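You operate a simulated robot arm through the tools that you are given. There is no shell and no other tool. Be economical: measure what you need, move in short steps, check, and stop when the job is done.

You run a simulated two-armed robot. Do the job below in one go: nothing can be reset, and whatever is moved stays where it is left.

TASK
Shut the cleaning locker drawer. Put the blue impeller box on the top of the steel workbench away on the top shelf of the stores rack. Put the white basket on the shelf of the steel workbench away on the shelf of the grey bench. Put one of the spare hose clamps from the top of the steel workbench on top of the cream float switch. Fetch the cream cup and set it on the end bench shelf. Pick up the 30 micron clean element from the top of the fuel bench with one hand, pass it to the other hand and put it on the top of the steel workbench. Any order will do. Set down upright: blue impeller box, white basket, cream cup, clean element.

Only the result counts: the job must be done as asked and must still hold three seconds after the hand-in. Knocking over, shifting, dropping, spilling or breaking anything else fails it.

THE ROBOT
Two 7-joint arms with two-finger parallel grippers on one trunk, on a base that drives. Base frame: it is fixed to the floor where the robot stands at the start and does not move with it; the origin is under the middle of the robot, x ahead of it, y to its left, z up. Readings come in mm, rad, newtons and seconds.
The left shoulder is at the start at [110, 169, 1447], the right one opposite. With the tool pointing down near the work surface each hand reaches from about 100 to 440 mm from the robot's upright axis, wherever it stands, measured 20 degrees to its own side. Places, roughly: blue impeller box [-3000, -2500, 1000]; clean element [250, -5500, 1000]; cleaning locker drawer [800, 200, 800]; cream cup (11x8x8 cm) [-400, -2600, 500]; cream float switch (6x12x4 cm) [-2600, -1400, 900]; end bench shelf [-800, -3400, 400]; shelf of the grey bench [-3500, -3700, 500]; spare hose clamp [-3000, -2250, 750]; top of the steel workbench [-2900, -2100, 900]; top shelf of the stores rack [-2700, -5000, 1500]; white basket (10x10x15 cm) [-3100, -2700, 500]. Payload 1.57 kg a hand.
Tool frame (each hand has its own): the origin (TCP) lies between the finger pads and is the grasp point; the fingertips stand 30 mm ahead of it; z points along the fingers, y is the line along which they close. The gripper opens to 80 mm. The fingers are 17 mm wide and 12 mm thick; the gripper's body (40 by 82 mm) begins 80 mm behind the TCP.
Orientation is told as [roll, pitch, yaw] about the base's x, y, z axes, in that order, counted from this pose: with the fingers straight down and closing along the base's y, the tool's x points along the base's -x, its y along +y and its z along -z.

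THE INTERFACE
- The arms move only by the tool move_arm. It takes "left_plan", "right_plan" or both (then of equal length, played together; a hand with none holds still); each is a list of rows, each a list of 7 numbers: the shift along the tool's x, y, z in mm, then the turn, a rotation vector about the tool's x, y, z in rad, then the closure in counts, from 0 (fully open) to 255 (shut). In form: [[tx, ty, tz, ax, ay, az, claw], ...]. A call has 1 to 8 rows; each row is the pose to reach, as a shift and turn from the pose commanded when the call began, along the tool's axes at that moment. A row lasts 0.2 s, in which the tool goes at most 50 mm and 0.15 rad; a call with a longer step from one row to the next is refused whole, and so is a gripper value outside its range. Where a pose cannot be reached the arm comes as near as it can. A force on the tool above 40 N (or 10 N above the force at the start of the call, whichever is more), or a blocked arm, ends the call early, and 0.2 s more pass. The fingers move at their own pace (about 72 mm/s each) and stop on an object; they squeeze with about 35 N. The grip force told is the motor's: it shows also when the fingers shut on nothing. Time passes only in rows, and 0.2 s behind the last, so rows that repeat a pose let the fingers close. It gives the time, the measured TCP pose, the force on the tool (base axes), the opening and the grip force at its end, in the units of the frame above (readings bear some noise), with the torque about the TCP (base axes, N m) and any sound that the robot's microphone picked up, and new pictures: "pictures" is both (left out), scene, wrist or none (wrist: the cameras of the hands that moved).
- Cameras (640 x 400 px; columns grow to the right, rows downward): "scene" is now at [146.4, 20.2, 1618.9]; the picture's right is [0.28, -0.96, 0.00], its down [-0.81, -0.24, -0.53] and it looks along [0.51, 0.15, -0.84] (base axes); focal length 289 px, centre (320, 200). "left" rides on the left gripper at [72, 7, -122] in its tool frame; the picture's right is [-0.09, 1.00, 0.00], its down [-0.84, -0.08, -0.54] and it looks along [-0.54, -0.05, 0.84] (tool axes); focal length 238 px, centre (320, 200). "right" rides on the right gripper at [72, -7, -122] in its tool frame; the picture's right is [0.09, 1.00, 0.00], its down [-0.84, 0.08, -0.54] and it looks along [-0.54, 0.05, 0.84] (tool axes); focal length 238 px, centre (320, 200).
- raise_lower(by): slides the trunk up (or, below 0, down) by that many mm; the arms and the scene camera ride with it, the base frame stays. It gives what a move gives, with no picture.
- steer(legs): drives the robot by 1 to 6 legs, each [ahead, left, turn to the left] in mm, mm and rad, along the robot's own axes; the way and the turn of a leg run together, so that a leg with both is an arc; at most 1500 mm and 3.142 rad a leg. The arms and the cameras ride along, it lands a little off, and it stops where it bumps. It gives what a move gives, and a new picture of the scene camera.
- head_to(pan, tilt): turns the head with the scene camera to pan (to the left, within 1.501 rad either way) and tilt (down, from -0.506 to 1.204), counted from straight ahead of the robot. It gives what a move gives, and a new picture of the scene camera.
- probe_pixels(camera, pixels): for up to 12 pixels [column, row] of the newest picture of that camera ("zoom" is the newest enlarged one), the place [x, y, z] in the base frame of the surface seen there, good to about 2 mm. The clock stands still meanwhile.
- enlarge(camera, box): a new picture of the part [left, top, right, bottom] of that camera's present view, enlarged. The clock stands still meanwhile.
- sign_off(): hands the job in; it is judged then, once.

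Go step by step. Measure first, check grasps and placings, and put right what went wrong. The budget is 124 turns and 260 pictures, counting those below and the enlarged ones. Unless the task says otherwise, let go and move clear before handing in, and close with one line.

The tools are called after ">>>" as a command line: name --argument value ..., lists and objects as JSON in quotes. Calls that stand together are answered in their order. move_arm: Moves the arms, as the interface text tells. Its arguments: {"type":"object","properties":{"left_plan":{"type":"array","items":{"type":"array","items":{"type":"number"}}},"right_plan":{"type":"array","items":{"type":"array","items":{"type":"number"}}},"pictures":{"type":"string","enum":["both","scene","wrist","none"]}},"required":[]} The other tools are called the same way: raise_lower (by) slides the trunk up or down; steer (legs) drives the base; head_to (pan, tilt) turns the head that bears the scene camera; probe_pixels (camera, pixels) gives the place of the surface under pixels of a picture; enlarge (camera, box) takes an enlarged picture of a part of a camera's view; sign_off () hands the job in.

At the start:

```text
t: 0.0
left_tool_pos: [511.2, 326.6, 940.8]
left_orientation: [0.001, 0.001, -0.001]
left_contact_force: [-0.9, -0.4, -0.3]
left_wrist_torque: [0.0, 0.05, -0.04]
left_gripper_width: 80.0
left_grip_force: 0.0
right_tool_pos: [691.8, -167.5, 1072.0]
right_orientation: [0.0, -0.002, 0.0]
right_contact_force: [-0.5, -0.2, 0.5]
right_wrist_torque: [0.01, -0.01, 0.0]
right_gripper_width: 80.1
right_grip_force: 0.0
trunk travel left (down, up): [-761.0, 129.0]
robot x, y, heading: [1.3, 0.6, -0.005]
head pan, tilt: [0.286, 1.007]
```

scene: 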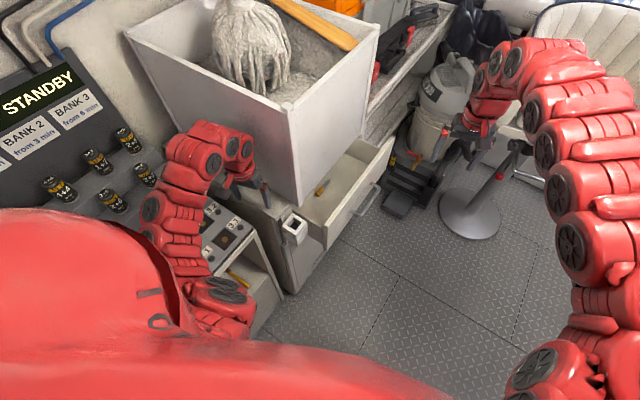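
right: 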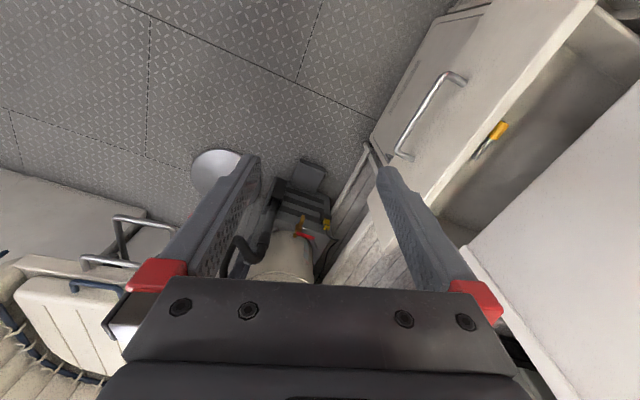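
left: 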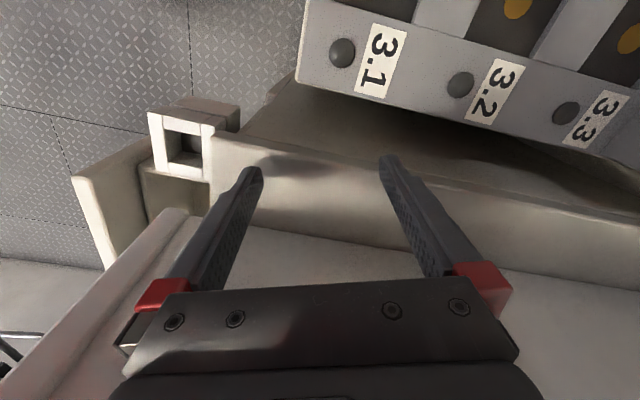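

The scene shows the locker drawer open, with its front panel and handle near (368,198). I'll measure the drawer.

>>> probe_pixels --camera "scene" --pixels '[[368, 198], [394, 140], [326, 240], [350, 190], [300, 200], [265, 225], [290, 225], [300, 100], [378, 28], [298, 200], [375, 140]]'

>>> probe_pixels --camera "right" --pixels '[[430, 105], [455, 75], [405, 155], [590, 10], [460, 240], [500, 130], [520, 90]]'

```text
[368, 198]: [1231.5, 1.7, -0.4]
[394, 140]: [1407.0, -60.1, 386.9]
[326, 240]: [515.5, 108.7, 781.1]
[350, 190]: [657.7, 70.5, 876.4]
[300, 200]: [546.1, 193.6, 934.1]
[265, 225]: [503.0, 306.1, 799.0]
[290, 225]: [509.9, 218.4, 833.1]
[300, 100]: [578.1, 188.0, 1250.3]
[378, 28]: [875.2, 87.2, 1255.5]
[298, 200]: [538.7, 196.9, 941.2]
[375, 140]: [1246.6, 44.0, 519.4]
```

```text
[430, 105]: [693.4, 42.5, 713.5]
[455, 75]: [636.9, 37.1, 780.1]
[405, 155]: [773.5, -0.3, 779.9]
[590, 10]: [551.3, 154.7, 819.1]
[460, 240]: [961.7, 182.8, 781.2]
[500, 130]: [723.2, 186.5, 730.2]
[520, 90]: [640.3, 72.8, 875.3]
```

>>> enlarge --camera "scene" --box '[230, 110, 430, 300]'

>>> enlarge --camera "right" --box '[340, 0, 640, 260]'

```text
2.11 times, centred on (330, 205) of scene
```

zoom: 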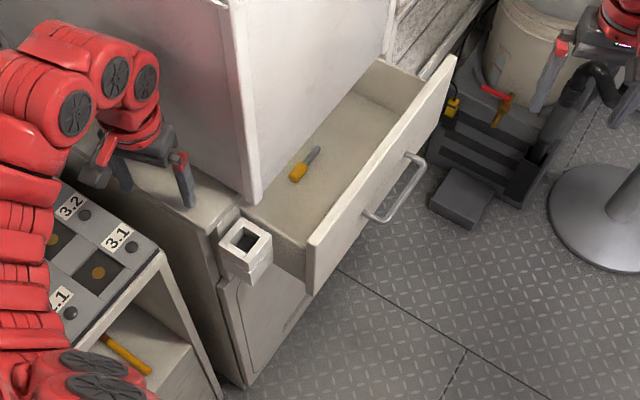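

```text
1.54 times, centred on (490, 130) of right
```

zoom: 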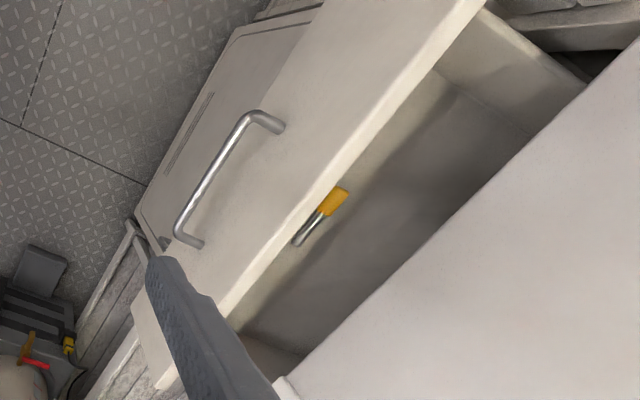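

>>> probe_pixels --camera "zoom" --pixels '[[490, 5], [225, 305], [265, 120], [190, 240], [270, 290], [300, 150], [385, 80], [350, 120], [580, 95], [205, 255], [210, 170]]'

```text
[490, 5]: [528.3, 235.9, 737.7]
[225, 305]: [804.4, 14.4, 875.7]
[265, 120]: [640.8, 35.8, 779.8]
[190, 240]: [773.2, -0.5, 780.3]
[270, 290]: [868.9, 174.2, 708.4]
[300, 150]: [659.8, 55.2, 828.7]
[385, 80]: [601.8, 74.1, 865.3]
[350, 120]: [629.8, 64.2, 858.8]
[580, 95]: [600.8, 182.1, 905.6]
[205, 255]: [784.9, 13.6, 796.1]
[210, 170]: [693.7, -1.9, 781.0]
```

The drawer front lies at about (693,30,830), turned 18 degrees from the base axes, with its handle bar near (697,-4,780). It pushes shut along (0.31,0.95). I'll lift the left hand clear and turn and close the right hand first.

>>> move_arm --left_plan '[[20, 0, -45, 0, 0, 0, 0], [40, 0, -90, 0, 0, 0, 0], [60, 0, -135, 0, 0, 0, 0], [80, 0, -180, 0, 0, 0, 0], [100, 0, -225, 0, 0, 0, 0], [120, 0, -270, 0, 0, 0, 0], [140, 0, -315, 0, 0, 0, 0]]' --right_plan '[[0, 0, 0, 0, 0, 0.1, 255], [0, 0, 0, 0, 0, 0.2, 255], [0, 0, 0, 0, 0, 0.32, 255], [0, 0, 0, 0, 0, 0.32, 255], [0, 0, 0, 0, 0, 0.32, 255], [0, 0, 0, 0, 0, 0.32, 255], [0, 0, 0, 0, 0, 0.32, 255]]' --pictures "scene"

```text
t: 1.6
left_tool_pos: [508.2, 325.3, 949.0]
left_orientation: [0.0, -0.006, 0.0]
left_contact_force: [-0.3, -0.9, 0.4]
left_wrist_torque: [0.01, 0.0, 0.0]
left_gripper_width: 79.8
left_grip_force: 0.1
left hand out of reach, approached as far as the arm can: row 1, 2, 3, 4, 5, 6, 7
right_tool_pos: [691.3, -166.3, 1070.4]
right_orientation: [-0.001, 0.0, -0.319]
right_contact_force: [0.3, -0.5, -0.5]
right_wrist_torque: [-0.01, 0.01, -0.04]
right_gripper_width: 0.0
right_grip_force: 21.3
trunk travel left (down, up): [-761.0, 129.0]
robot x, y, heading: [0.9, 1.3, 0.0]
head pan, tilt: [0.286, 1.007]
```

scene: 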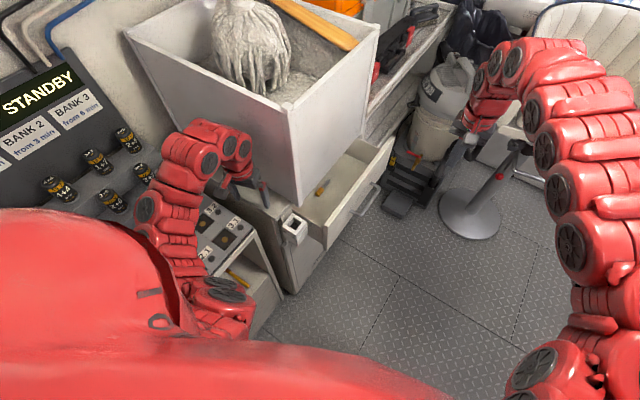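

The right hand is turned and closed; the left arm can't rise from this configuration. I'll lower the right hand in front of the drawer.

>>> move_arm --right_plan '[[0, 0, 45, 0, 0, 0, 255], [0, 0, 90, 0, 0, 0, 255], [0, 0, 135, 0, 0, 0, 255], [0, 0, 180, 0, 0, 0, 255], [0, 0, 225, 0, 0, 0, 255], [0, 0, 270, 0, 0, 0, 255]]' --left_plan '[[40, 0, 0, 0, 0, 0, 0], [80, 0, 0, 0, 0, 0, 0], [120, 0, 0, 0, 0, 0, 0], [120, 0, 0, 0, 0, 0, 0], [120, 0, 0, 0, 0, 0, 0], [120, 0, 0, 0, 0, 0, 0]]' --pictures "scene"

```text
t: 3.0
left_tool_pos: [387.4, 324.8, 953.4]
left_orientation: [0.001, 0.0, 0.0]
left_contact_force: [0.3, -0.4, -0.3]
left_wrist_torque: [0.03, -0.02, 0.01]
left_gripper_width: 80.0
left_grip_force: 0.0
right_tool_pos: [676.2, -171.6, 830.1]
right_orientation: [0.001, 0.0, -0.319]
right_contact_force: [-0.1, 0.3, 0.0]
right_wrist_torque: [0.03, 0.01, 0.03]
right_gripper_width: 0.1
right_grip_force: 20.9
right hand out of reach, approached as far as the arm can: row 5, 6
trunk travel left (down, up): [-761.0, 129.0]
robot x, y, heading: [-2.2, 4.3, -0.0]
head pan, tilt: [0.286, 1.007]
```

scene: 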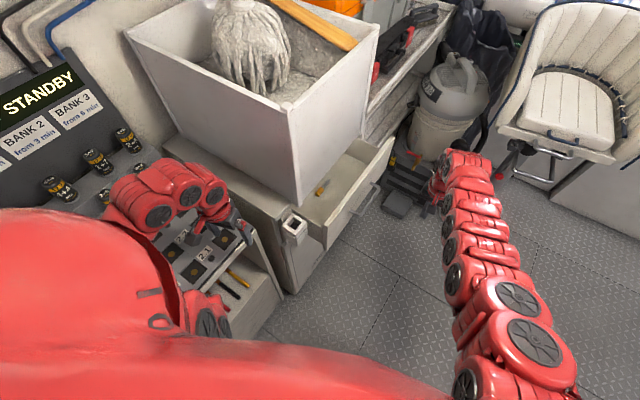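

The right hand stopped at z 830, at the end of its reach. I'll drive ahead 80 mm and drop the trunk 50 mm to gain range.

>>> steer --legs '[[80, 0, 0]]'

>>> raise_lower --by -50

```text
t: 4.1
left_tool_pos: [469.6, 325.2, 954.5]
left_orientation: [0.001, -0.001, 0.001]
left_contact_force: [0.0, -0.4, -0.1]
left_wrist_torque: [-0.02, 0.02, 0.02]
left_gripper_width: 80.0
left_grip_force: 0.0
right_tool_pos: [756.3, -171.4, 828.9]
right_orientation: [-0.001, 0.002, -0.322]
right_contact_force: [0.6, 0.9, -0.1]
right_wrist_torque: [0.01, 0.0, -0.03]
right_gripper_width: 0.1
right_grip_force: 21.3
trunk travel left (down, up): [-761.0, 129.0]
robot x, y, heading: [81.3, 2.2, 0.007]
head pan, tilt: [0.286, 1.007]
```

scene: 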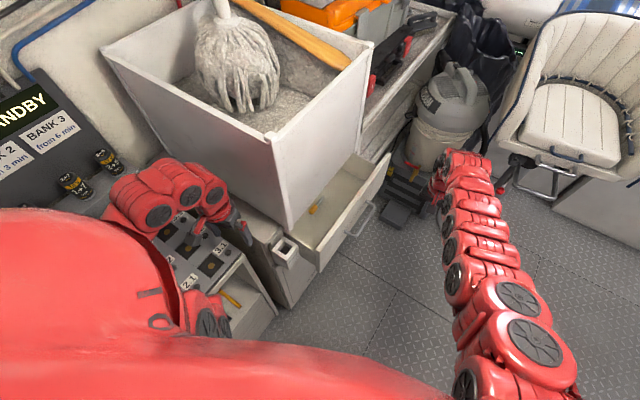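

```text
t: 5.0
left_tool_pos: [468.9, 325.9, 904.7]
left_orientation: [0.0, -0.002, -0.001]
left_contact_force: [-0.2, 0.0, 0.3]
left_wrist_torque: [-0.01, -0.02, 0.02]
left_gripper_width: 80.3
left_grip_force: 0.0
right_tool_pos: [756.7, -170.6, 780.7]
right_orientation: [0.002, 0.0, -0.32]
right_contact_force: [-0.1, -0.8, -0.5]
right_wrist_torque: [0.02, -0.05, 0.0]
right_gripper_width: 0.0
right_grip_force: 21.6
trunk travel left (down, up): [-711.0, 179.0]
robot x, y, heading: [82.1, 3.8, 0.001]
head pan, tilt: [0.286, 1.007]
```

>>> move_arm --right_plan '[[40, 0, -15, -0.13, 0, 0, 255], [80, 10, -15, -0.26, 0, 0, 255], [108, 40, -15, -0.4, 0, 0, 255], [108, 60, -15, -0.4, 0, 0, 255], [108, 60, -15, -0.4, 0, 0, 255]]'

```text
t: 6.2
left_tool_pos: [469.3, 326.0, 904.2]
left_orientation: [0.001, 0.0, -0.001]
left_contact_force: [1.1, 0.1, -0.2]
left_wrist_torque: [-0.03, 0.0, 0.02]
left_gripper_width: 80.0
left_grip_force: 0.0
right_tool_pos: [672.0, -81.3, 795.0]
right_orientation: [0.4, 0.002, -0.32]
right_contact_force: [0.1, 0.0, -0.1]
right_wrist_torque: [0.0, -0.02, 0.0]
right_gripper_width: 0.0
right_grip_force: 21.1
trunk travel left (down, up): [-711.0, 179.0]
robot x, y, heading: [79.1, 3.5, 0.001]
head pan, tilt: [0.286, 1.007]
```

scene: 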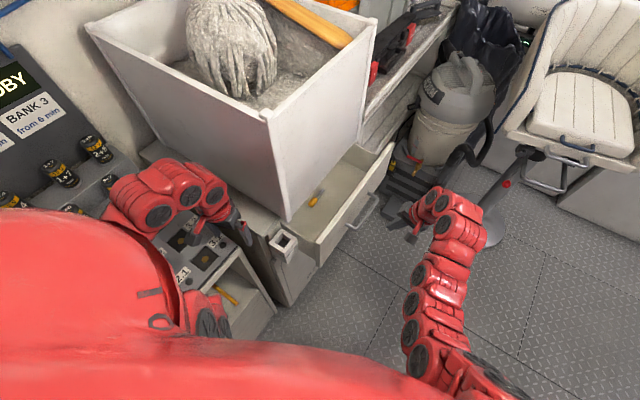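
right: 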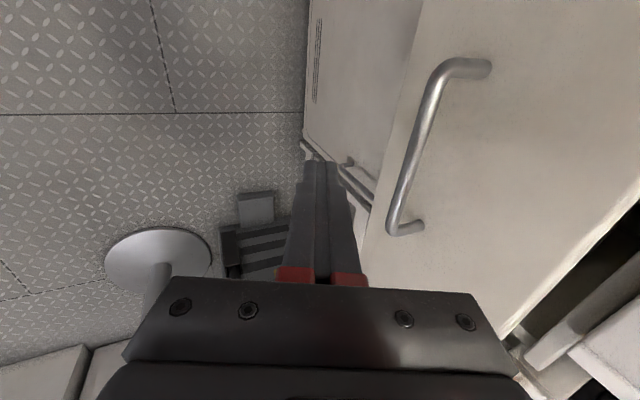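

>>> probe_pixels --camera "right" --pixels '[[350, 90], [330, 120], [370, 40], [415, 140], [430, 100], [400, 190], [520, 140], [545, 350], [600, 350]]'

```text
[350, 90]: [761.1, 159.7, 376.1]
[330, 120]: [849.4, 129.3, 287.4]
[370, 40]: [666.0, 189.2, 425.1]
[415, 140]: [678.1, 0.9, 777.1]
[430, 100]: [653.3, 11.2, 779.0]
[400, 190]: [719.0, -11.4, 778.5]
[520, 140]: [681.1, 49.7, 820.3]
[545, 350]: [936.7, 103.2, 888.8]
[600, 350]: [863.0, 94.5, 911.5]
```

The bar face is at s≈214 along the push line, and the closed position at about +130 mm. I'll push now.

>>> move_arm --right_plan '[[0, 36.8, 15.6, 0, 0, 0, 255], [0, 64.5, 27.2, 0, 0, 0, 255], [0, 92, 38.9, 0, 0, 0, 255], [0, 120, 50.6, 0, 0, 0, 255], [0, 147, 62.2, 0, 0, 0, 255], [0, 166, 70, 0, 0, 0, 255], [0, 175, 74, 0, 0, 0, 255], [0, 184, 78, 0, 0, 0, 255]]'

```text
t: 8.0
left_tool_pos: [467.4, 320.2, 906.1]
left_orientation: [0.003, -0.003, -0.003]
left_contact_force: [0.1, -0.4, 0.0]
left_wrist_torque: [0.0, 0.01, 0.01]
left_gripper_width: 79.7
left_grip_force: 0.1
right_tool_pos: [735.2, 99.8, 792.2]
right_orientation: [0.394, 0.004, -0.326]
right_contact_force: [-22.5, -35.2, -4.2]
right_wrist_torque: [-0.79, 0.45, 0.32]
right_gripper_width: 0.1
right_grip_force: 21.6
trunk travel left (down, up): [-711.0, 179.0]
robot x, y, heading: [81.5, -4.2, -0.005]
head pan, tilt: [0.286, 1.007]
```

scene: 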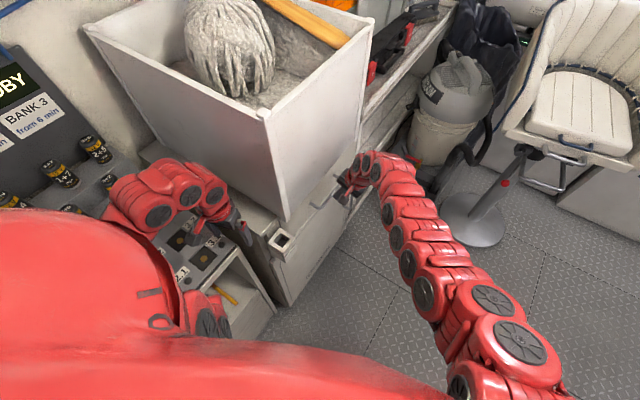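
right: 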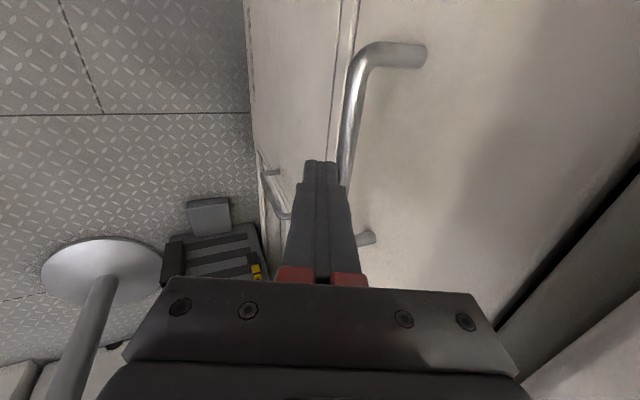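

The drawer meets firm resistance and looks flush. I'll check its plane and then back off.

>>> probe_pixels --camera "right" --pixels '[[420, 130], [450, 230], [290, 60], [280, 120]]'

>>> move_arm --right_plan '[[0, -36, -15.6, 0, 0, 0, 255], [0, -73, -31, 0, 0, 0, 255], [0, -120, -51, 0, 0, 0, 255], [0, -160, -75, 0, 0, 0, 255], [0, -180, -100, 0, 0, 0, 200], [0, -180, -140, 0, 0, 0, 0], [0, -180, -180, 0, 0, 0, 0]]' --pictures "scene"

```text
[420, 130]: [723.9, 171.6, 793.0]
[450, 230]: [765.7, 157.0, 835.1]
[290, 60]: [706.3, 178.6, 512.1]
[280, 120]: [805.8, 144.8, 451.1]
```

```text
refused: row 3 steps farther than a row can; nothing moved
```

>>> move_arm --right_plan '[[0, -36, -15.6, 0, 0, 0, 255], [0, -73, -31, 0, 0, 0, 255], [0, -115, -51, 0, 0, 0, 255], [0, -150, -75, 0, 0, 0, 255], [0, -180, -100, 0, 0, 0, 200], [0, -180, -140, 0, 0, 0, 0], [0, -180, -180, 0, 0, 0, 0]]' --pictures "scene"

```text
t: 9.6
left_tool_pos: [468.8, 323.8, 904.0]
left_orientation: [0.002, 0.002, -0.002]
left_contact_force: [0.2, -0.1, -0.2]
left_wrist_torque: [0.02, -0.03, 0.01]
left_gripper_width: 79.9
left_grip_force: 0.1
right_tool_pos: [663.1, -115.8, 890.8]
right_orientation: [0.399, 0.001, -0.321]
right_contact_force: [-0.6, 0.3, 0.6]
right_wrist_torque: [-0.01, -0.02, 0.01]
right_gripper_width: 80.1
right_grip_force: 0.1
trunk travel left (down, up): [-711.0, 179.0]
robot x, y, heading: [83.0, -2.4, -0.003]
head pan, tilt: [0.286, 1.007]
```

scene: 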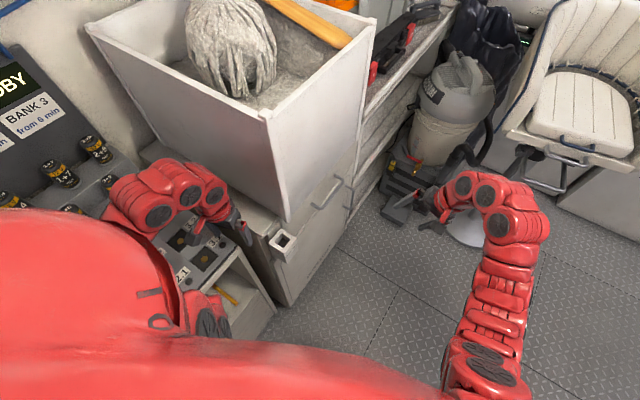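

The drawer is flush (face at s=390, the same as the door below). I'll raise the trunk and draw the right arm in before driving.

>>> raise_lower --by 150

>>> move_arm --right_plan '[[40, 0, 0, 0.13, 0, 0, 0], [80, 0, 0, 0.26, 0, 0, 0], [120, 0, 0, 0.4, 0, 0, 0], [165, -30, 0, 0.4, 0, 0, 0], [205, -60, 0, 0.4, 0, 0, 0], [245, -80, 0, 0.4, 0, 0, 0], [285, -100, 0, 0.4, 0, 0, 0]]' --pictures "none"

>>> steer --legs '[[-400, -200, 0], [0, 0, -1.57]]'

>>> head_to --pan 0 --tilt 0.55

```text
t: 11.3
left_tool_pos: [467.8, 326.5, 1053.9]
left_orientation: [0.001, 0.001, -0.001]
left_contact_force: [0.4, 0.6, -0.3]
left_wrist_torque: [-0.02, 0.0, 0.01]
left_gripper_width: 79.9
left_grip_force: 0.0
right_tool_pos: [664.5, -113.8, 1039.7]
right_orientation: [0.398, 0.001, -0.321]
right_contact_force: [0.8, 0.2, -0.2]
right_wrist_torque: [0.01, -0.03, -0.03]
right_gripper_width: 80.1
right_grip_force: 0.0
trunk travel left (down, up): [-861.0, 29.0]
robot x, y, heading: [78.1, 3.0, 0.003]
head pan, tilt: [0.286, 1.007]
```

```text
refused: row 4 steps farther than a row can; nothing moved
```

```text
t: 17.8
left_tool_pos: [8.2, -593.0, 1053.6]
left_orientation: [-0.001, 0.001, -1.584]
left_contact_force: [-0.1, -0.3, 0.1]
left_wrist_torque: [0.0, -0.01, -0.03]
left_gripper_width: 80.3
left_grip_force: 0.1
right_tool_pos: [-433.2, -783.0, 1043.1]
right_orientation: [0.4, -0.001, -1.902]
right_contact_force: [0.8, -0.3, -0.4]
right_wrist_torque: [0.02, 0.02, 0.03]
right_gripper_width: 79.9
right_grip_force: 0.2
trunk travel left (down, up): [-861.0, 29.0]
robot x, y, heading: [-316.1, -199.3, -1.585]
head pan, tilt: [0.286, 1.007]
```

scene: 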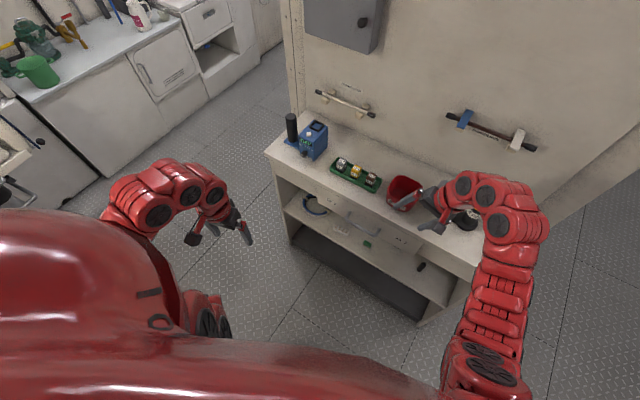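

```text
t: 18.7
left_tool_pos: [9.8, -592.9, 1052.0]
left_orientation: [0.001, 0.001, -1.582]
left_contact_force: [-0.6, 0.2, 0.3]
left_wrist_torque: [-0.02, -0.02, 0.01]
left_gripper_width: 80.2
left_grip_force: 0.1
right_tool_pos: [-433.2, -784.2, 1041.0]
right_orientation: [0.4, 0.0, -1.903]
right_contact_force: [-0.4, -0.3, -0.6]
right_wrist_torque: [-0.01, 0.02, 0.0]
right_gripper_width: 79.8
right_grip_force: 0.0
trunk travel left (down, up): [-861.0, 29.0]
robot x, y, heading: [-311.7, -203.4, -1.584]
head pan, tilt: [0.0, 0.55]
```

scene: 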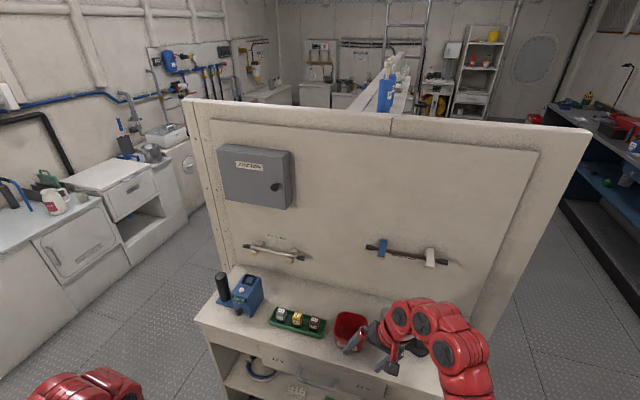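

>>> probe_pixels --camera "scene" --pixels '[[200, 320], [440, 390], [190, 105], [590, 130], [560, 110], [630, 250], [385, 100], [440, 100], [490, 60], [170, 210], [130, 260], [345, 85]]'

>>> enlarge --camera "scene" --box '[240, 0, 560, 120]'

```text
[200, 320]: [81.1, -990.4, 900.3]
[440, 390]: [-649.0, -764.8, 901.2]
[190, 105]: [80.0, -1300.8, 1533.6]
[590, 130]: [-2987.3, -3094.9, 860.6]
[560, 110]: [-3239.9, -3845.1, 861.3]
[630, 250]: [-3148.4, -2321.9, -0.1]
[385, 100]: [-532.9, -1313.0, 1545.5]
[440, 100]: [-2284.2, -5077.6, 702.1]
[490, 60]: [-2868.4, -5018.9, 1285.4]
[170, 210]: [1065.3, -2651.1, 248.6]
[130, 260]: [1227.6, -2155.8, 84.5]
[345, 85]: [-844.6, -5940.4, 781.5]
```

```text
2.00 times, centred on (400, 60) of scene
```

zoom: 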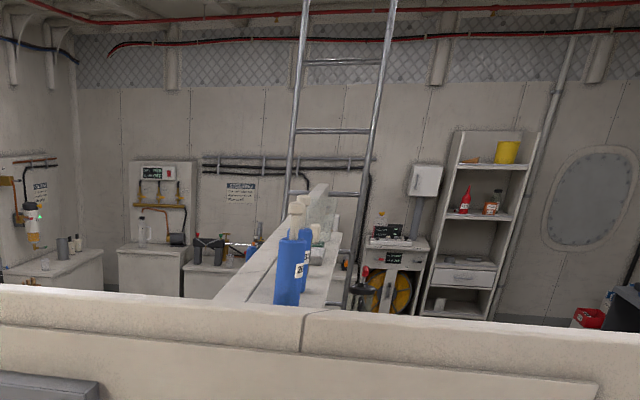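

The centre unit spans x from 80 to about -1100 and the aisle to the steel workbench lies to my right. I'll back off, draw the right arm in, and drive into the aisle.

>>> steer --legs '[[-100, 0, 0]]'

>>> move_arm --right_plan '[[30, -26, -11, 0.1, 0, 0, 0], [60, -52, -22, 0.2, 0, 0, 0], [88, -78, -33, 0.3, 0, 0, 0], [116, -104, -44, 0.4, 0, 0, 0], [144, -130, -55, 0.4, 0, 0, 0], [170, -156, -66, 0.4, 0, 0, 0], [196, -180, -76, 0.4, 0, 0, 0]]' --pictures "none"

>>> move_arm --right_plan '[[0, 0, -20, 0, 0, -0.1, 0], [0, 0, -40, 0, 0, -0.2, 0], [0, 0, -60, 0, 0, -0.32, 0]]' --left_plan '[[40, 0, 0, 0, 0, 0, 0], [80, 0, 0, 0, 0, 0, 0], [80, 0, 0, 0, 0, 0, 0]]' --pictures "none"

>>> head_to --pan -0.9 --tilt 0.5

```text
t: 19.9
left_tool_pos: [11.4, -495.0, 1052.8]
left_orientation: [0.0, 0.002, -1.583]
left_contact_force: [-0.5, 0.5, 0.6]
left_wrist_torque: [-0.02, -0.01, -0.02]
left_gripper_width: 80.0
left_grip_force: 0.0
right_tool_pos: [-431.8, -683.7, 1041.4]
right_orientation: [0.401, 0.001, -1.902]
right_contact_force: [-0.1, -0.4, -0.3]
right_wrist_torque: [0.0, 0.04, -0.01]
right_gripper_width: 79.9
right_grip_force: 0.0
trunk travel left (down, up): [-861.0, 29.0]
robot x, y, heading: [-310.5, -98.1, -1.583]
head pan, tilt: [0.0, 0.55]
```

scene: 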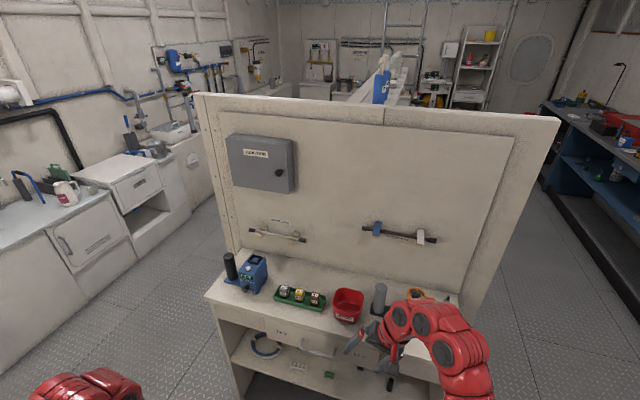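

```text
t: 21.5
left_tool_pos: [9.5, -494.9, 1054.1]
left_orientation: [0.001, 0.002, -1.581]
left_contact_force: [-0.6, -0.5, 0.0]
left_wrist_torque: [-0.03, 0.02, -0.03]
left_gripper_width: 79.7
left_grip_force: 0.0
right_tool_pos: [-517.6, -501.7, 1042.9]
right_orientation: [0.001, 0.005, -1.903]
right_contact_force: [0.0, -0.3, 0.0]
right_wrist_torque: [-0.01, -0.02, -0.01]
right_gripper_width: 80.0
right_grip_force: 0.0
right hand out of reach, approached as far as the arm can: row 6, 7
trunk travel left (down, up): [-861.0, 29.0]
robot x, y, heading: [-316.3, -98.7, -1.583]
head pan, tilt: [0.0, 0.55]
```

```text
t: 22.3
left_tool_pos: [12.3, -464.4, 1052.8]
left_orientation: [-0.001, 0.002, -1.58]
left_contact_force: [0.0, 0.2, -0.1]
left_wrist_torque: [0.01, -0.01, 0.0]
left_gripper_width: 80.0
left_grip_force: 0.0
left hand out of reach, approached as far as the arm can: row 1, 2, 3
right_tool_pos: [-522.3, -509.6, 1090.3]
right_orientation: [0.022, -0.01, -1.599]
right_contact_force: [-0.3, 1.1, 0.0]
right_wrist_torque: [-0.03, -0.01, -0.04]
right_gripper_width: 79.8
right_grip_force: 0.0
right hand out of reach, approached as far as the arm can: row 1, 2, 3
trunk travel left (down, up): [-861.0, 29.0]
robot x, y, heading: [-309.8, -101.6, -1.582]
head pan, tilt: [0.0, 0.55]
```

```text
t: 23.5
left_tool_pos: [13.9, -465.1, 1053.6]
left_orientation: [-0.002, 0.002, -1.582]
left_contact_force: [-0.3, 0.2, -0.2]
left_wrist_torque: [0.0, 0.01, 0.04]
left_gripper_width: 80.1
left_grip_force: 0.0
right_tool_pos: [-522.5, -509.1, 1089.4]
right_orientation: [0.021, -0.01, -1.601]
right_contact_force: [0.3, -0.6, 0.9]
right_wrist_torque: [-0.02, -0.01, 0.0]
right_gripper_width: 80.1
right_grip_force: 0.1
trunk travel left (down, up): [-861.0, 29.0]
robot x, y, heading: [-309.2, -100.3, -1.586]
head pan, tilt: [-0.901, 0.499]
```

scene: 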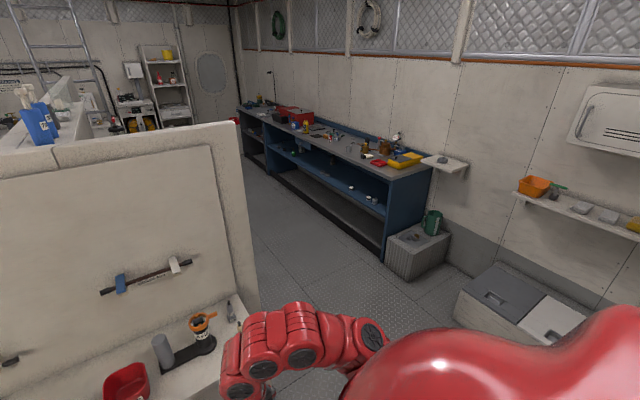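

>>> probe_pixels --camera "scene" --pixels '[[243, 125], [255, 310], [430, 165], [385, 262], [270, 172], [300, 260], [240, 108], [460, 165], [480, 300], [405, 155], [380, 200], [420, 200]]'

>>> enlarge --camera "scene" --box '[230, 70, 470, 250]'

```text
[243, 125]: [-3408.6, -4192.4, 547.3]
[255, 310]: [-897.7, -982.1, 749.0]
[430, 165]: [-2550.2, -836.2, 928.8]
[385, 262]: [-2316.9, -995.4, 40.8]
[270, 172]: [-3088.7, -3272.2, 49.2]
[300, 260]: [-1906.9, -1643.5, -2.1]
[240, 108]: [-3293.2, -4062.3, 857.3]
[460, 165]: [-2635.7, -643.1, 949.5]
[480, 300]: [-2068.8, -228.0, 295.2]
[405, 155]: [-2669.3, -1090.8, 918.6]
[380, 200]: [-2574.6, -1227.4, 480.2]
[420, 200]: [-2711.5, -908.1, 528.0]
```

```text
2.22 times, centred on (350, 160) of scene
```

zoom: 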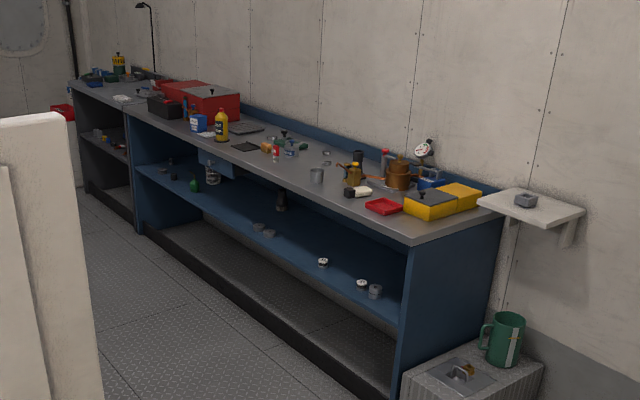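

The steel workbench front runs along u=(-0.32,-0.948) at d=-1880, with the aisle in front of it. I'll drive into the aisle and face the bench beside the float switch.

>>> steer --legs '[[0, -1140, 0], [0, 0, -1.88], [0, 1300, 0]]'

>>> head_to --pan 0.6 --tilt 0.65

```text
t: 39.9
left_tool_pos: [-2276.7, -1542.3, 1053.3]
left_orientation: [-0.002, 0.001, 2.843]
left_contact_force: [0.6, 0.2, -0.1]
left_wrist_torque: [0.02, 0.02, -0.02]
left_gripper_width: 80.2
left_grip_force: 0.1
right_tool_pos: [-2168.5, -1015.6, 1090.3]
right_orientation: [0.023, -0.01, 2.822]
right_contact_force: [0.1, 0.0, -0.1]
right_wrist_torque: [-0.01, 0.01, 0.01]
right_gripper_width: 80.0
right_grip_force: 0.0
trunk travel left (down, up): [-861.0, 29.0]
robot x, y, heading: [-1838.6, -1332.6, 2.841]
head pan, tilt: [-0.901, 0.499]
```

scene: 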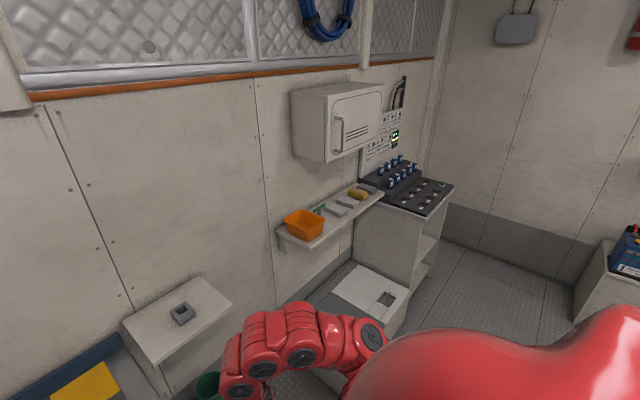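

```text
t: 41.5
left_tool_pos: [-2276.7, -1542.6, 1052.6]
left_orientation: [-0.002, 0.001, 2.844]
left_contact_force: [-0.8, 0.4, 1.1]
left_wrist_torque: [0.0, 0.01, 0.0]
left_gripper_width: 80.1
left_grip_force: 0.0
right_tool_pos: [-2167.9, -1015.8, 1088.5]
right_orientation: [0.021, -0.01, 2.823]
right_contact_force: [0.8, 0.1, 0.7]
right_wrist_torque: [0.04, 0.05, -0.02]
right_gripper_width: 80.0
right_grip_force: 0.1
trunk travel left (down, up): [-861.0, 29.0]
robot x, y, heading: [-1836.0, -1333.2, 2.844]
head pan, tilt: [0.6, 0.649]
```

scene: 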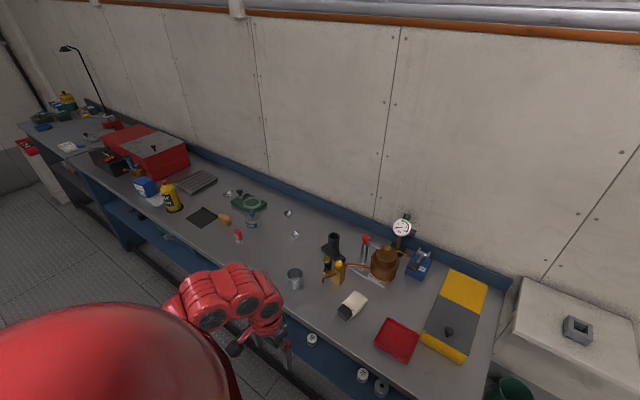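

>>> enlarge --camera "scene" --box '[60, 130, 320, 290]'

>>> enlarge --camera "scene" --box '[260, 200, 460, 330]'

>>> probe_pixels --camera "scene" --pixels '[[352, 303], [340, 315], [362, 294], [288, 212], [295, 233], [145, 188], [226, 194], [238, 236], [340, 340], [320, 280], [335, 245]]'

```text
2.46 times, centred on (190, 210) of scene
```

zoom: 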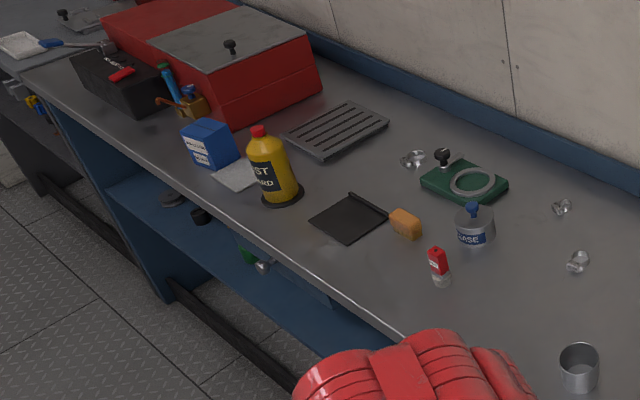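

```text
3.08 times, centred on (360, 265) of scene
```

zoom: 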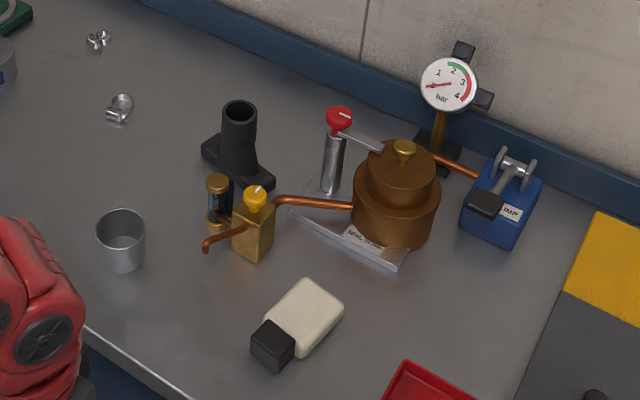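

```text
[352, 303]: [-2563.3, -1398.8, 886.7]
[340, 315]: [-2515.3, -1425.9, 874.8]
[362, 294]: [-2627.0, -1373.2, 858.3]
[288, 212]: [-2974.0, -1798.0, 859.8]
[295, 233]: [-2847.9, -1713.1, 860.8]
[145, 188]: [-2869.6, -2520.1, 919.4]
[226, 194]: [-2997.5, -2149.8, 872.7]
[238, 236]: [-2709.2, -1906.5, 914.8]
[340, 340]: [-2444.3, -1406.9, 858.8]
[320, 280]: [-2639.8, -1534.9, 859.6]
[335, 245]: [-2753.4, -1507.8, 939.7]
```

Bench top is at z 860; the float switch lies at (-2563,-1399), top z 887, and the nearest hose clamp at (-2848,-1713). I'll drive up to reach the clamp with the left hand.

>>> steer --legs '[[0, 0, -0.026], [0, 510, 0], [270, 0, 0]]'

>>> head_to --pan 0.2 --tilt 0.9

```text
t: 46.4
left_tool_pos: [-2696.6, -1924.8, 1053.1]
left_orientation: [-0.003, 0.001, 2.818]
left_contact_force: [0.6, 0.0, -0.6]
left_wrist_torque: [-0.02, 0.02, 0.03]
left_gripper_width: 79.8
left_grip_force: 0.0
right_tool_pos: [-2577.2, -1401.7, 1089.7]
right_orientation: [0.024, -0.013, 2.799]
right_contact_force: [0.3, 0.5, 0.3]
right_wrist_torque: [0.02, 0.03, -0.01]
right_gripper_width: 80.0
right_grip_force: 0.1
trunk travel left (down, up): [-861.0, 29.0]
robot x, y, heading: [-2252.4, -1728.4, 2.817]
head pan, tilt: [0.6, 0.649]
```

scene: 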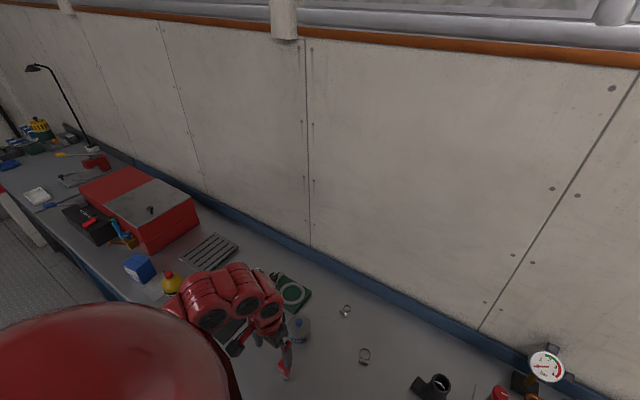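

```text
t: 47.2
left_tool_pos: [-2697.9, -1924.4, 1053.1]
left_orientation: [-0.003, 0.0, 2.817]
left_contact_force: [-0.5, 0.7, -0.5]
left_wrist_torque: [-0.03, 0.01, -0.01]
left_gripper_width: 80.1
left_grip_force: 0.0
right_tool_pos: [-2576.8, -1401.1, 1090.0]
right_orientation: [0.022, -0.011, 2.801]
right_contact_force: [0.2, -0.1, 0.1]
right_wrist_torque: [0.02, 0.02, 0.01]
right_gripper_width: 80.1
right_grip_force: 0.1
trunk travel left (down, up): [-861.0, 29.0]
robot x, y, heading: [-2254.0, -1726.8, 2.816]
head pan, tilt: [0.201, 0.901]
```

scene: 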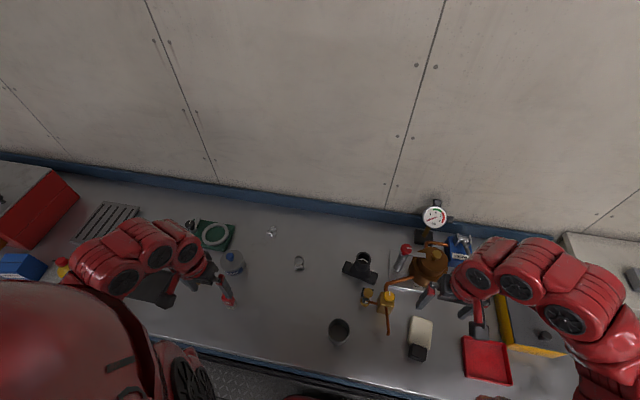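

>>> enlarge --camera "scene" --box '[250, 215, 330, 280]'

>>> probe_pixels --camera "scene" --pixels '[[299, 263], [297, 258], [303, 266], [420, 330], [417, 352], [410, 335], [430, 335], [422, 318], [410, 358], [415, 345]]'

```text
6.15 times, centred on (290, 248) of scene
```

zoom: 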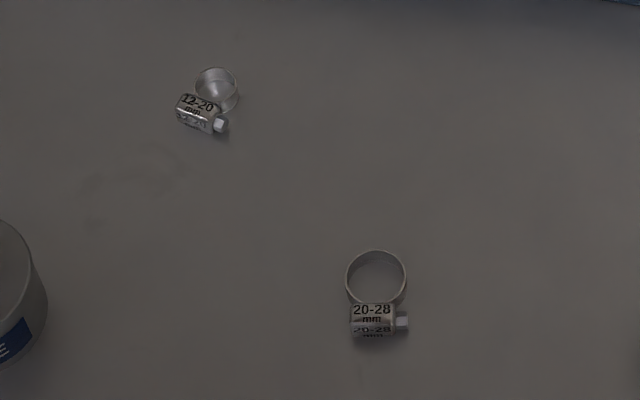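

```text
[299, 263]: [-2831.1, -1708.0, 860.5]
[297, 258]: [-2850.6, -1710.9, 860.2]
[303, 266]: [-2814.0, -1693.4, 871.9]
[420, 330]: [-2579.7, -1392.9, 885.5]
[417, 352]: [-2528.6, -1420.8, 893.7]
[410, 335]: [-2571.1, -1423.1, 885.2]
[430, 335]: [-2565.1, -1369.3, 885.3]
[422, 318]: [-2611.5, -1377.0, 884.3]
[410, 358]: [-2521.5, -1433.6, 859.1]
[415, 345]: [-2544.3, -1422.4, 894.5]
```

>>> probe_pixels --camera "zoom" --pixels '[[376, 253], [348, 280], [405, 280], [375, 305], [372, 330], [352, 312], [400, 320], [376, 278]]'

>>> enlarge --camera "scene" --box '[380, 300, 460, 370]'

```text
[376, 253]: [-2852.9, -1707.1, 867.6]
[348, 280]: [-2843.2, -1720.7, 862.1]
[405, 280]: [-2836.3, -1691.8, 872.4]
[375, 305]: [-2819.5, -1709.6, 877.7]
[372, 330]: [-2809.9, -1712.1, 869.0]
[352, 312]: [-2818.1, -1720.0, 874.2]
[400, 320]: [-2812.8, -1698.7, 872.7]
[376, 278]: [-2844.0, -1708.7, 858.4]
```

```text
5.71 times, centred on (420, 335) of scene
```

zoom: 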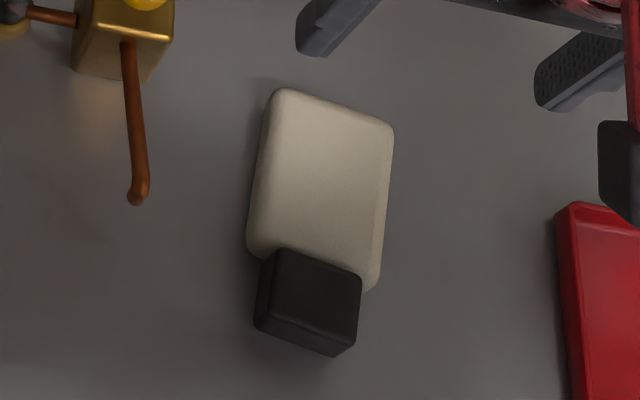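

The 20-28 clamp's ring centre is near (-2838,-1706), top z 872. I'll bring the left hand above it.

>>> move_arm --left_plan '[[-34, -27, 5, 0, 0, 0, 0], [-68, -54, 10, 0, 0, 0, 0], [-102, -81, 20, 0, 0, 0, 0], [-136, -108, 30, 0, 0, 0, 0], [-170, -135, 50, 0, 0, 0, 0], [-202, -162, 75, 0, 0, 0, 0], [-202, -162, 95, 0, 0, 0, 0]]' --pictures "wrist"

```text
t: 48.8
left_tool_pos: [-2836.9, -1707.3, 958.2]
left_orientation: [-0.001, 0.004, 2.819]
left_contact_force: [0.7, -1.2, 0.4]
left_wrist_torque: [0.02, -0.03, 0.0]
left_gripper_width: 80.0
left_grip_force: 0.0
right_tool_pos: [-2575.4, -1401.9, 1090.7]
right_orientation: [0.022, -0.012, 2.799]
right_contact_force: [-0.6, -0.7, 0.7]
right_wrist_torque: [0.02, 0.0, -0.05]
right_gripper_width: 80.0
right_grip_force: 0.0
trunk travel left (down, up): [-861.0, 29.0]
robot x, y, heading: [-2252.4, -1728.5, 2.819]
head pan, tilt: [0.201, 0.901]
```

left: 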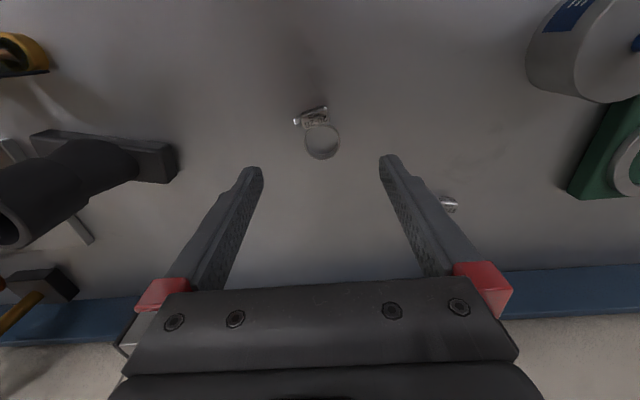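

>>> probe_pixels --camera "left" --pixels '[[448, 205], [322, 127], [307, 142], [338, 142], [322, 158], [310, 116], [140, 160]]'

```text
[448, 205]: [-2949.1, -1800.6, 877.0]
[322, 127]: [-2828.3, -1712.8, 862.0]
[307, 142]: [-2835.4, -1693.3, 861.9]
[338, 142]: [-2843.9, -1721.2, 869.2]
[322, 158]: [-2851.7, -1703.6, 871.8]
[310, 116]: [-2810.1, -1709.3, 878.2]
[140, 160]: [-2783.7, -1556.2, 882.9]
```

>>> move_arm --left_plan '[[-2, 0, 35, 0, 0, 0, 0], [-2, 0, 65, 0, 0, 0, 0], [-2, 0, 65, 0, 0, 0, 100], [-2, 0, 65, 0, 0, 0, 255], [-2, 0, 65, 0, 0, 0, 255], [-2, 0, 65, 0, 0, 0, 255]]' --pictures "wrist"

```text
t: 50.2
left_tool_pos: [-2838.9, -1706.1, 892.1]
left_orientation: [-0.003, 0.002, 2.82]
left_contact_force: [-0.3, 0.1, -0.1]
left_wrist_torque: [0.0, -0.01, 0.01]
left_gripper_width: 34.1
left_grip_force: 34.9
right_tool_pos: [-2576.4, -1401.0, 1089.9]
right_orientation: [0.023, -0.01, 2.799]
right_contact_force: [0.5, 0.9, -0.6]
right_wrist_torque: [-0.02, -0.01, -0.01]
right_gripper_width: 80.2
right_grip_force: 0.1
trunk travel left (down, up): [-861.0, 29.0]
robot x, y, heading: [-2252.2, -1726.8, 2.823]
head pan, tilt: [0.201, 0.901]
```

left: 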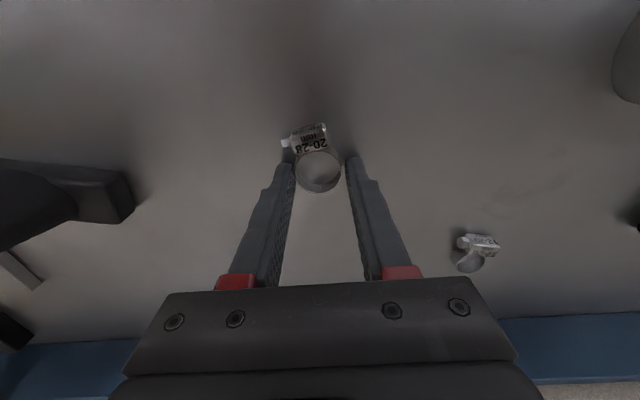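

The clamp is gripped (34 mm opening, 35 N). I'll lift it and measure the float switch from the last zoom.

>>> move_arm --left_plan '[[0, 0, -40, 0, 0, 0, 255], [0, 0, -80, 0, 0, 0, 255], [0, 0, -120, 0, 0, 0, 255], [40, 0, -140, 0, 0, 0, 255], [80, 0, -140, 0, 0, 0, 255], [120, 0, -140, 0, 0, 0, 255], [162, 0, -140, 0, 0, 0, 255]]' --pictures "wrist"

>>> probe_pixels --camera "zoom" --pixels '[[280, 97], [385, 130], [255, 240], [375, 280], [325, 185], [315, 265], [300, 300], [335, 310], [137, 200], [130, 50]]'

```text
t: 51.8
left_tool_pos: [-2684.3, -1757.9, 1033.9]
left_orientation: [0.001, 0.003, 2.82]
left_contact_force: [0.8, -0.7, -0.8]
left_wrist_torque: [0.03, 0.0, 0.01]
left_gripper_width: 33.7
left_grip_force: 34.4
right_tool_pos: [-2574.5, -1401.0, 1091.0]
right_orientation: [0.023, -0.014, 2.799]
right_contact_force: [0.0, -1.2, 0.1]
right_wrist_torque: [0.01, -0.01, -0.02]
right_gripper_width: 80.0
right_grip_force: 0.0
trunk travel left (down, up): [-861.0, 29.0]
robot x, y, heading: [-2249.9, -1726.1, 2.82]
head pan, tilt: [0.201, 0.901]
```

left: 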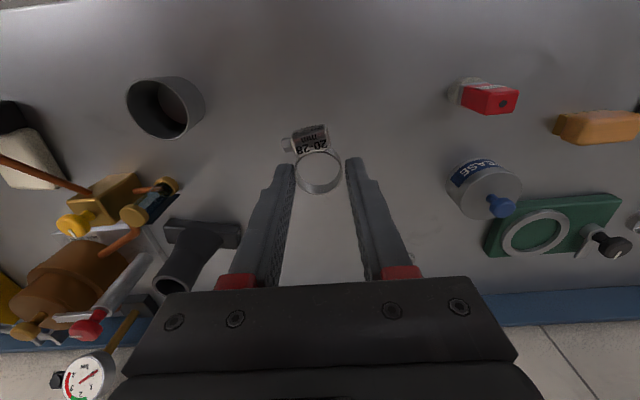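

```text
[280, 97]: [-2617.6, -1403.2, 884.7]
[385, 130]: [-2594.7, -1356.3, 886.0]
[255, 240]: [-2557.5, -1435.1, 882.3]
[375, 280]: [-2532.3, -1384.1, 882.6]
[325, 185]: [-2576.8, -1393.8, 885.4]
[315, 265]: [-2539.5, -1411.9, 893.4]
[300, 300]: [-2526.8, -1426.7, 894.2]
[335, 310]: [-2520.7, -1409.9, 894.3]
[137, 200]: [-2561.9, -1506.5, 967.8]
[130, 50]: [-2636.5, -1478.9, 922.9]
```

The clamp is held steadily. The float switch's cream top is centred at (-2575,-1395), z 885. I'll raise a little and drive right 378 mm.

>>> raise_lower --by 25

>>> steer --legs '[[0, -378, 0]]'

```text
t: 52.5
left_tool_pos: [-2687.0, -1756.4, 1057.5]
left_orientation: [-0.003, 0.002, 2.818]
left_contact_force: [0.4, 0.4, 0.0]
left_wrist_torque: [0.0, -0.01, -0.03]
left_gripper_width: 33.9
left_grip_force: 35.0
right_tool_pos: [-2577.9, -1402.2, 1115.5]
right_orientation: [0.023, -0.011, 2.8]
right_contact_force: [0.5, 1.2, 0.1]
right_wrist_torque: [-0.02, 0.01, 0.0]
right_gripper_width: 79.7
right_grip_force: 0.0
trunk travel left (down, up): [-886.0, 4.0]
robot x, y, heading: [-2251.1, -1728.1, 2.82]
head pan, tilt: [0.201, 0.901]
```

```text
t: 55.0
left_tool_pos: [-2567.9, -1402.1, 1057.6]
left_orientation: [-0.002, 0.002, 2.828]
left_contact_force: [-0.4, 0.1, -0.2]
left_wrist_torque: [-0.01, 0.0, -0.01]
left_gripper_width: 33.5
left_grip_force: 34.7
right_tool_pos: [-2461.8, -1045.8, 1114.7]
right_orientation: [0.022, -0.011, 2.808]
right_contact_force: [-0.3, 0.2, -0.3]
right_wrist_torque: [0.0, -0.03, 0.0]
right_gripper_width: 79.7
right_grip_force: 0.1
trunk travel left (down, up): [-886.0, 4.0]
robot x, y, heading: [-2139.2, -1369.0, 2.829]
head pan, tilt: [0.201, 0.901]
```

scene: 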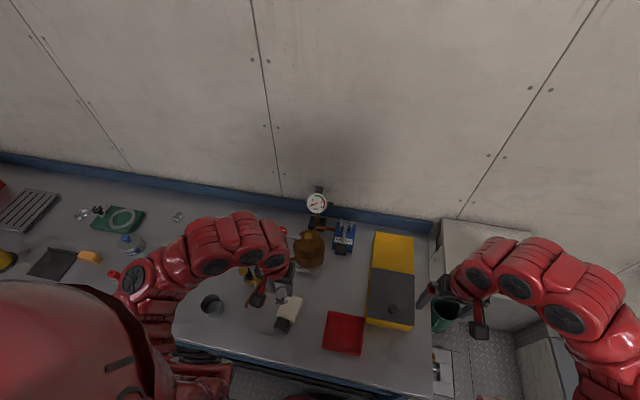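

>>> move_arm --left_plan '[[-11, -2, 40, 0, 0, 0, 255], [-22, -4, 80, 0, 0, 0, 255], [-22, -4, 105, 0, 0, 0, 255]]' --pictures "wrist"

```text
t: 55.8
left_tool_pos: [-2585.5, -1392.1, 953.8]
left_orientation: [-0.001, 0.002, 2.827]
left_contact_force: [-0.6, 0.0, 0.0]
left_wrist_torque: [-0.02, 0.03, 0.02]
left_gripper_width: 33.7
left_grip_force: 34.9
right_tool_pos: [-2460.6, -1043.6, 1114.1]
right_orientation: [0.023, -0.009, 2.808]
right_contact_force: [0.1, 0.1, 0.4]
right_wrist_torque: [-0.04, 0.01, -0.02]
right_gripper_width: 80.0
right_grip_force: 0.1
trunk travel left (down, up): [-886.0, 4.0]
robot x, y, heading: [-2133.0, -1367.8, 2.825]
head pan, tilt: [0.201, 0.901]
```

left: 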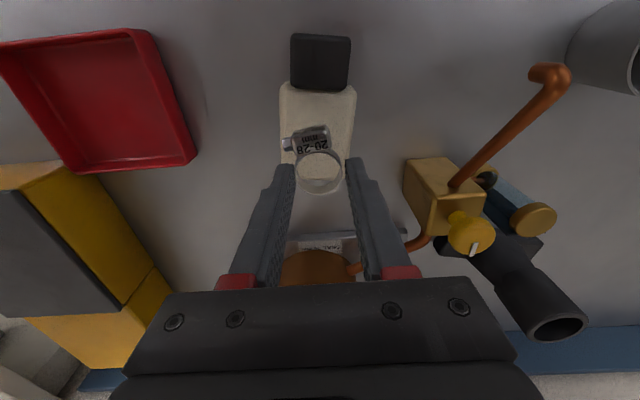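

>>> probe_pixels --camera "left" --pixels '[[320, 268], [407, 165], [410, 195], [470, 240], [418, 238], [340, 246], [310, 95], [318, 175]]'

>>> probe_pixels --camera "scene" --pixels '[[313, 232], [310, 248], [318, 205], [250, 275]]'

```text
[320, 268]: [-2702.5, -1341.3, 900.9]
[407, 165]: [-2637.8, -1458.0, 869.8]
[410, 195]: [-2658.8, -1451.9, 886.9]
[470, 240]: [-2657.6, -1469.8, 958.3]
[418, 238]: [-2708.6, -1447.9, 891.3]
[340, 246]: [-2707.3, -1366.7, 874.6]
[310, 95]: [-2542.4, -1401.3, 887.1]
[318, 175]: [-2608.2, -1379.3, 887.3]
```

```text
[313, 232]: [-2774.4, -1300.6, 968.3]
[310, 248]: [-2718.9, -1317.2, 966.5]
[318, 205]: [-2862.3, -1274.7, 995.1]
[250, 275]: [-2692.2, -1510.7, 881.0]
```

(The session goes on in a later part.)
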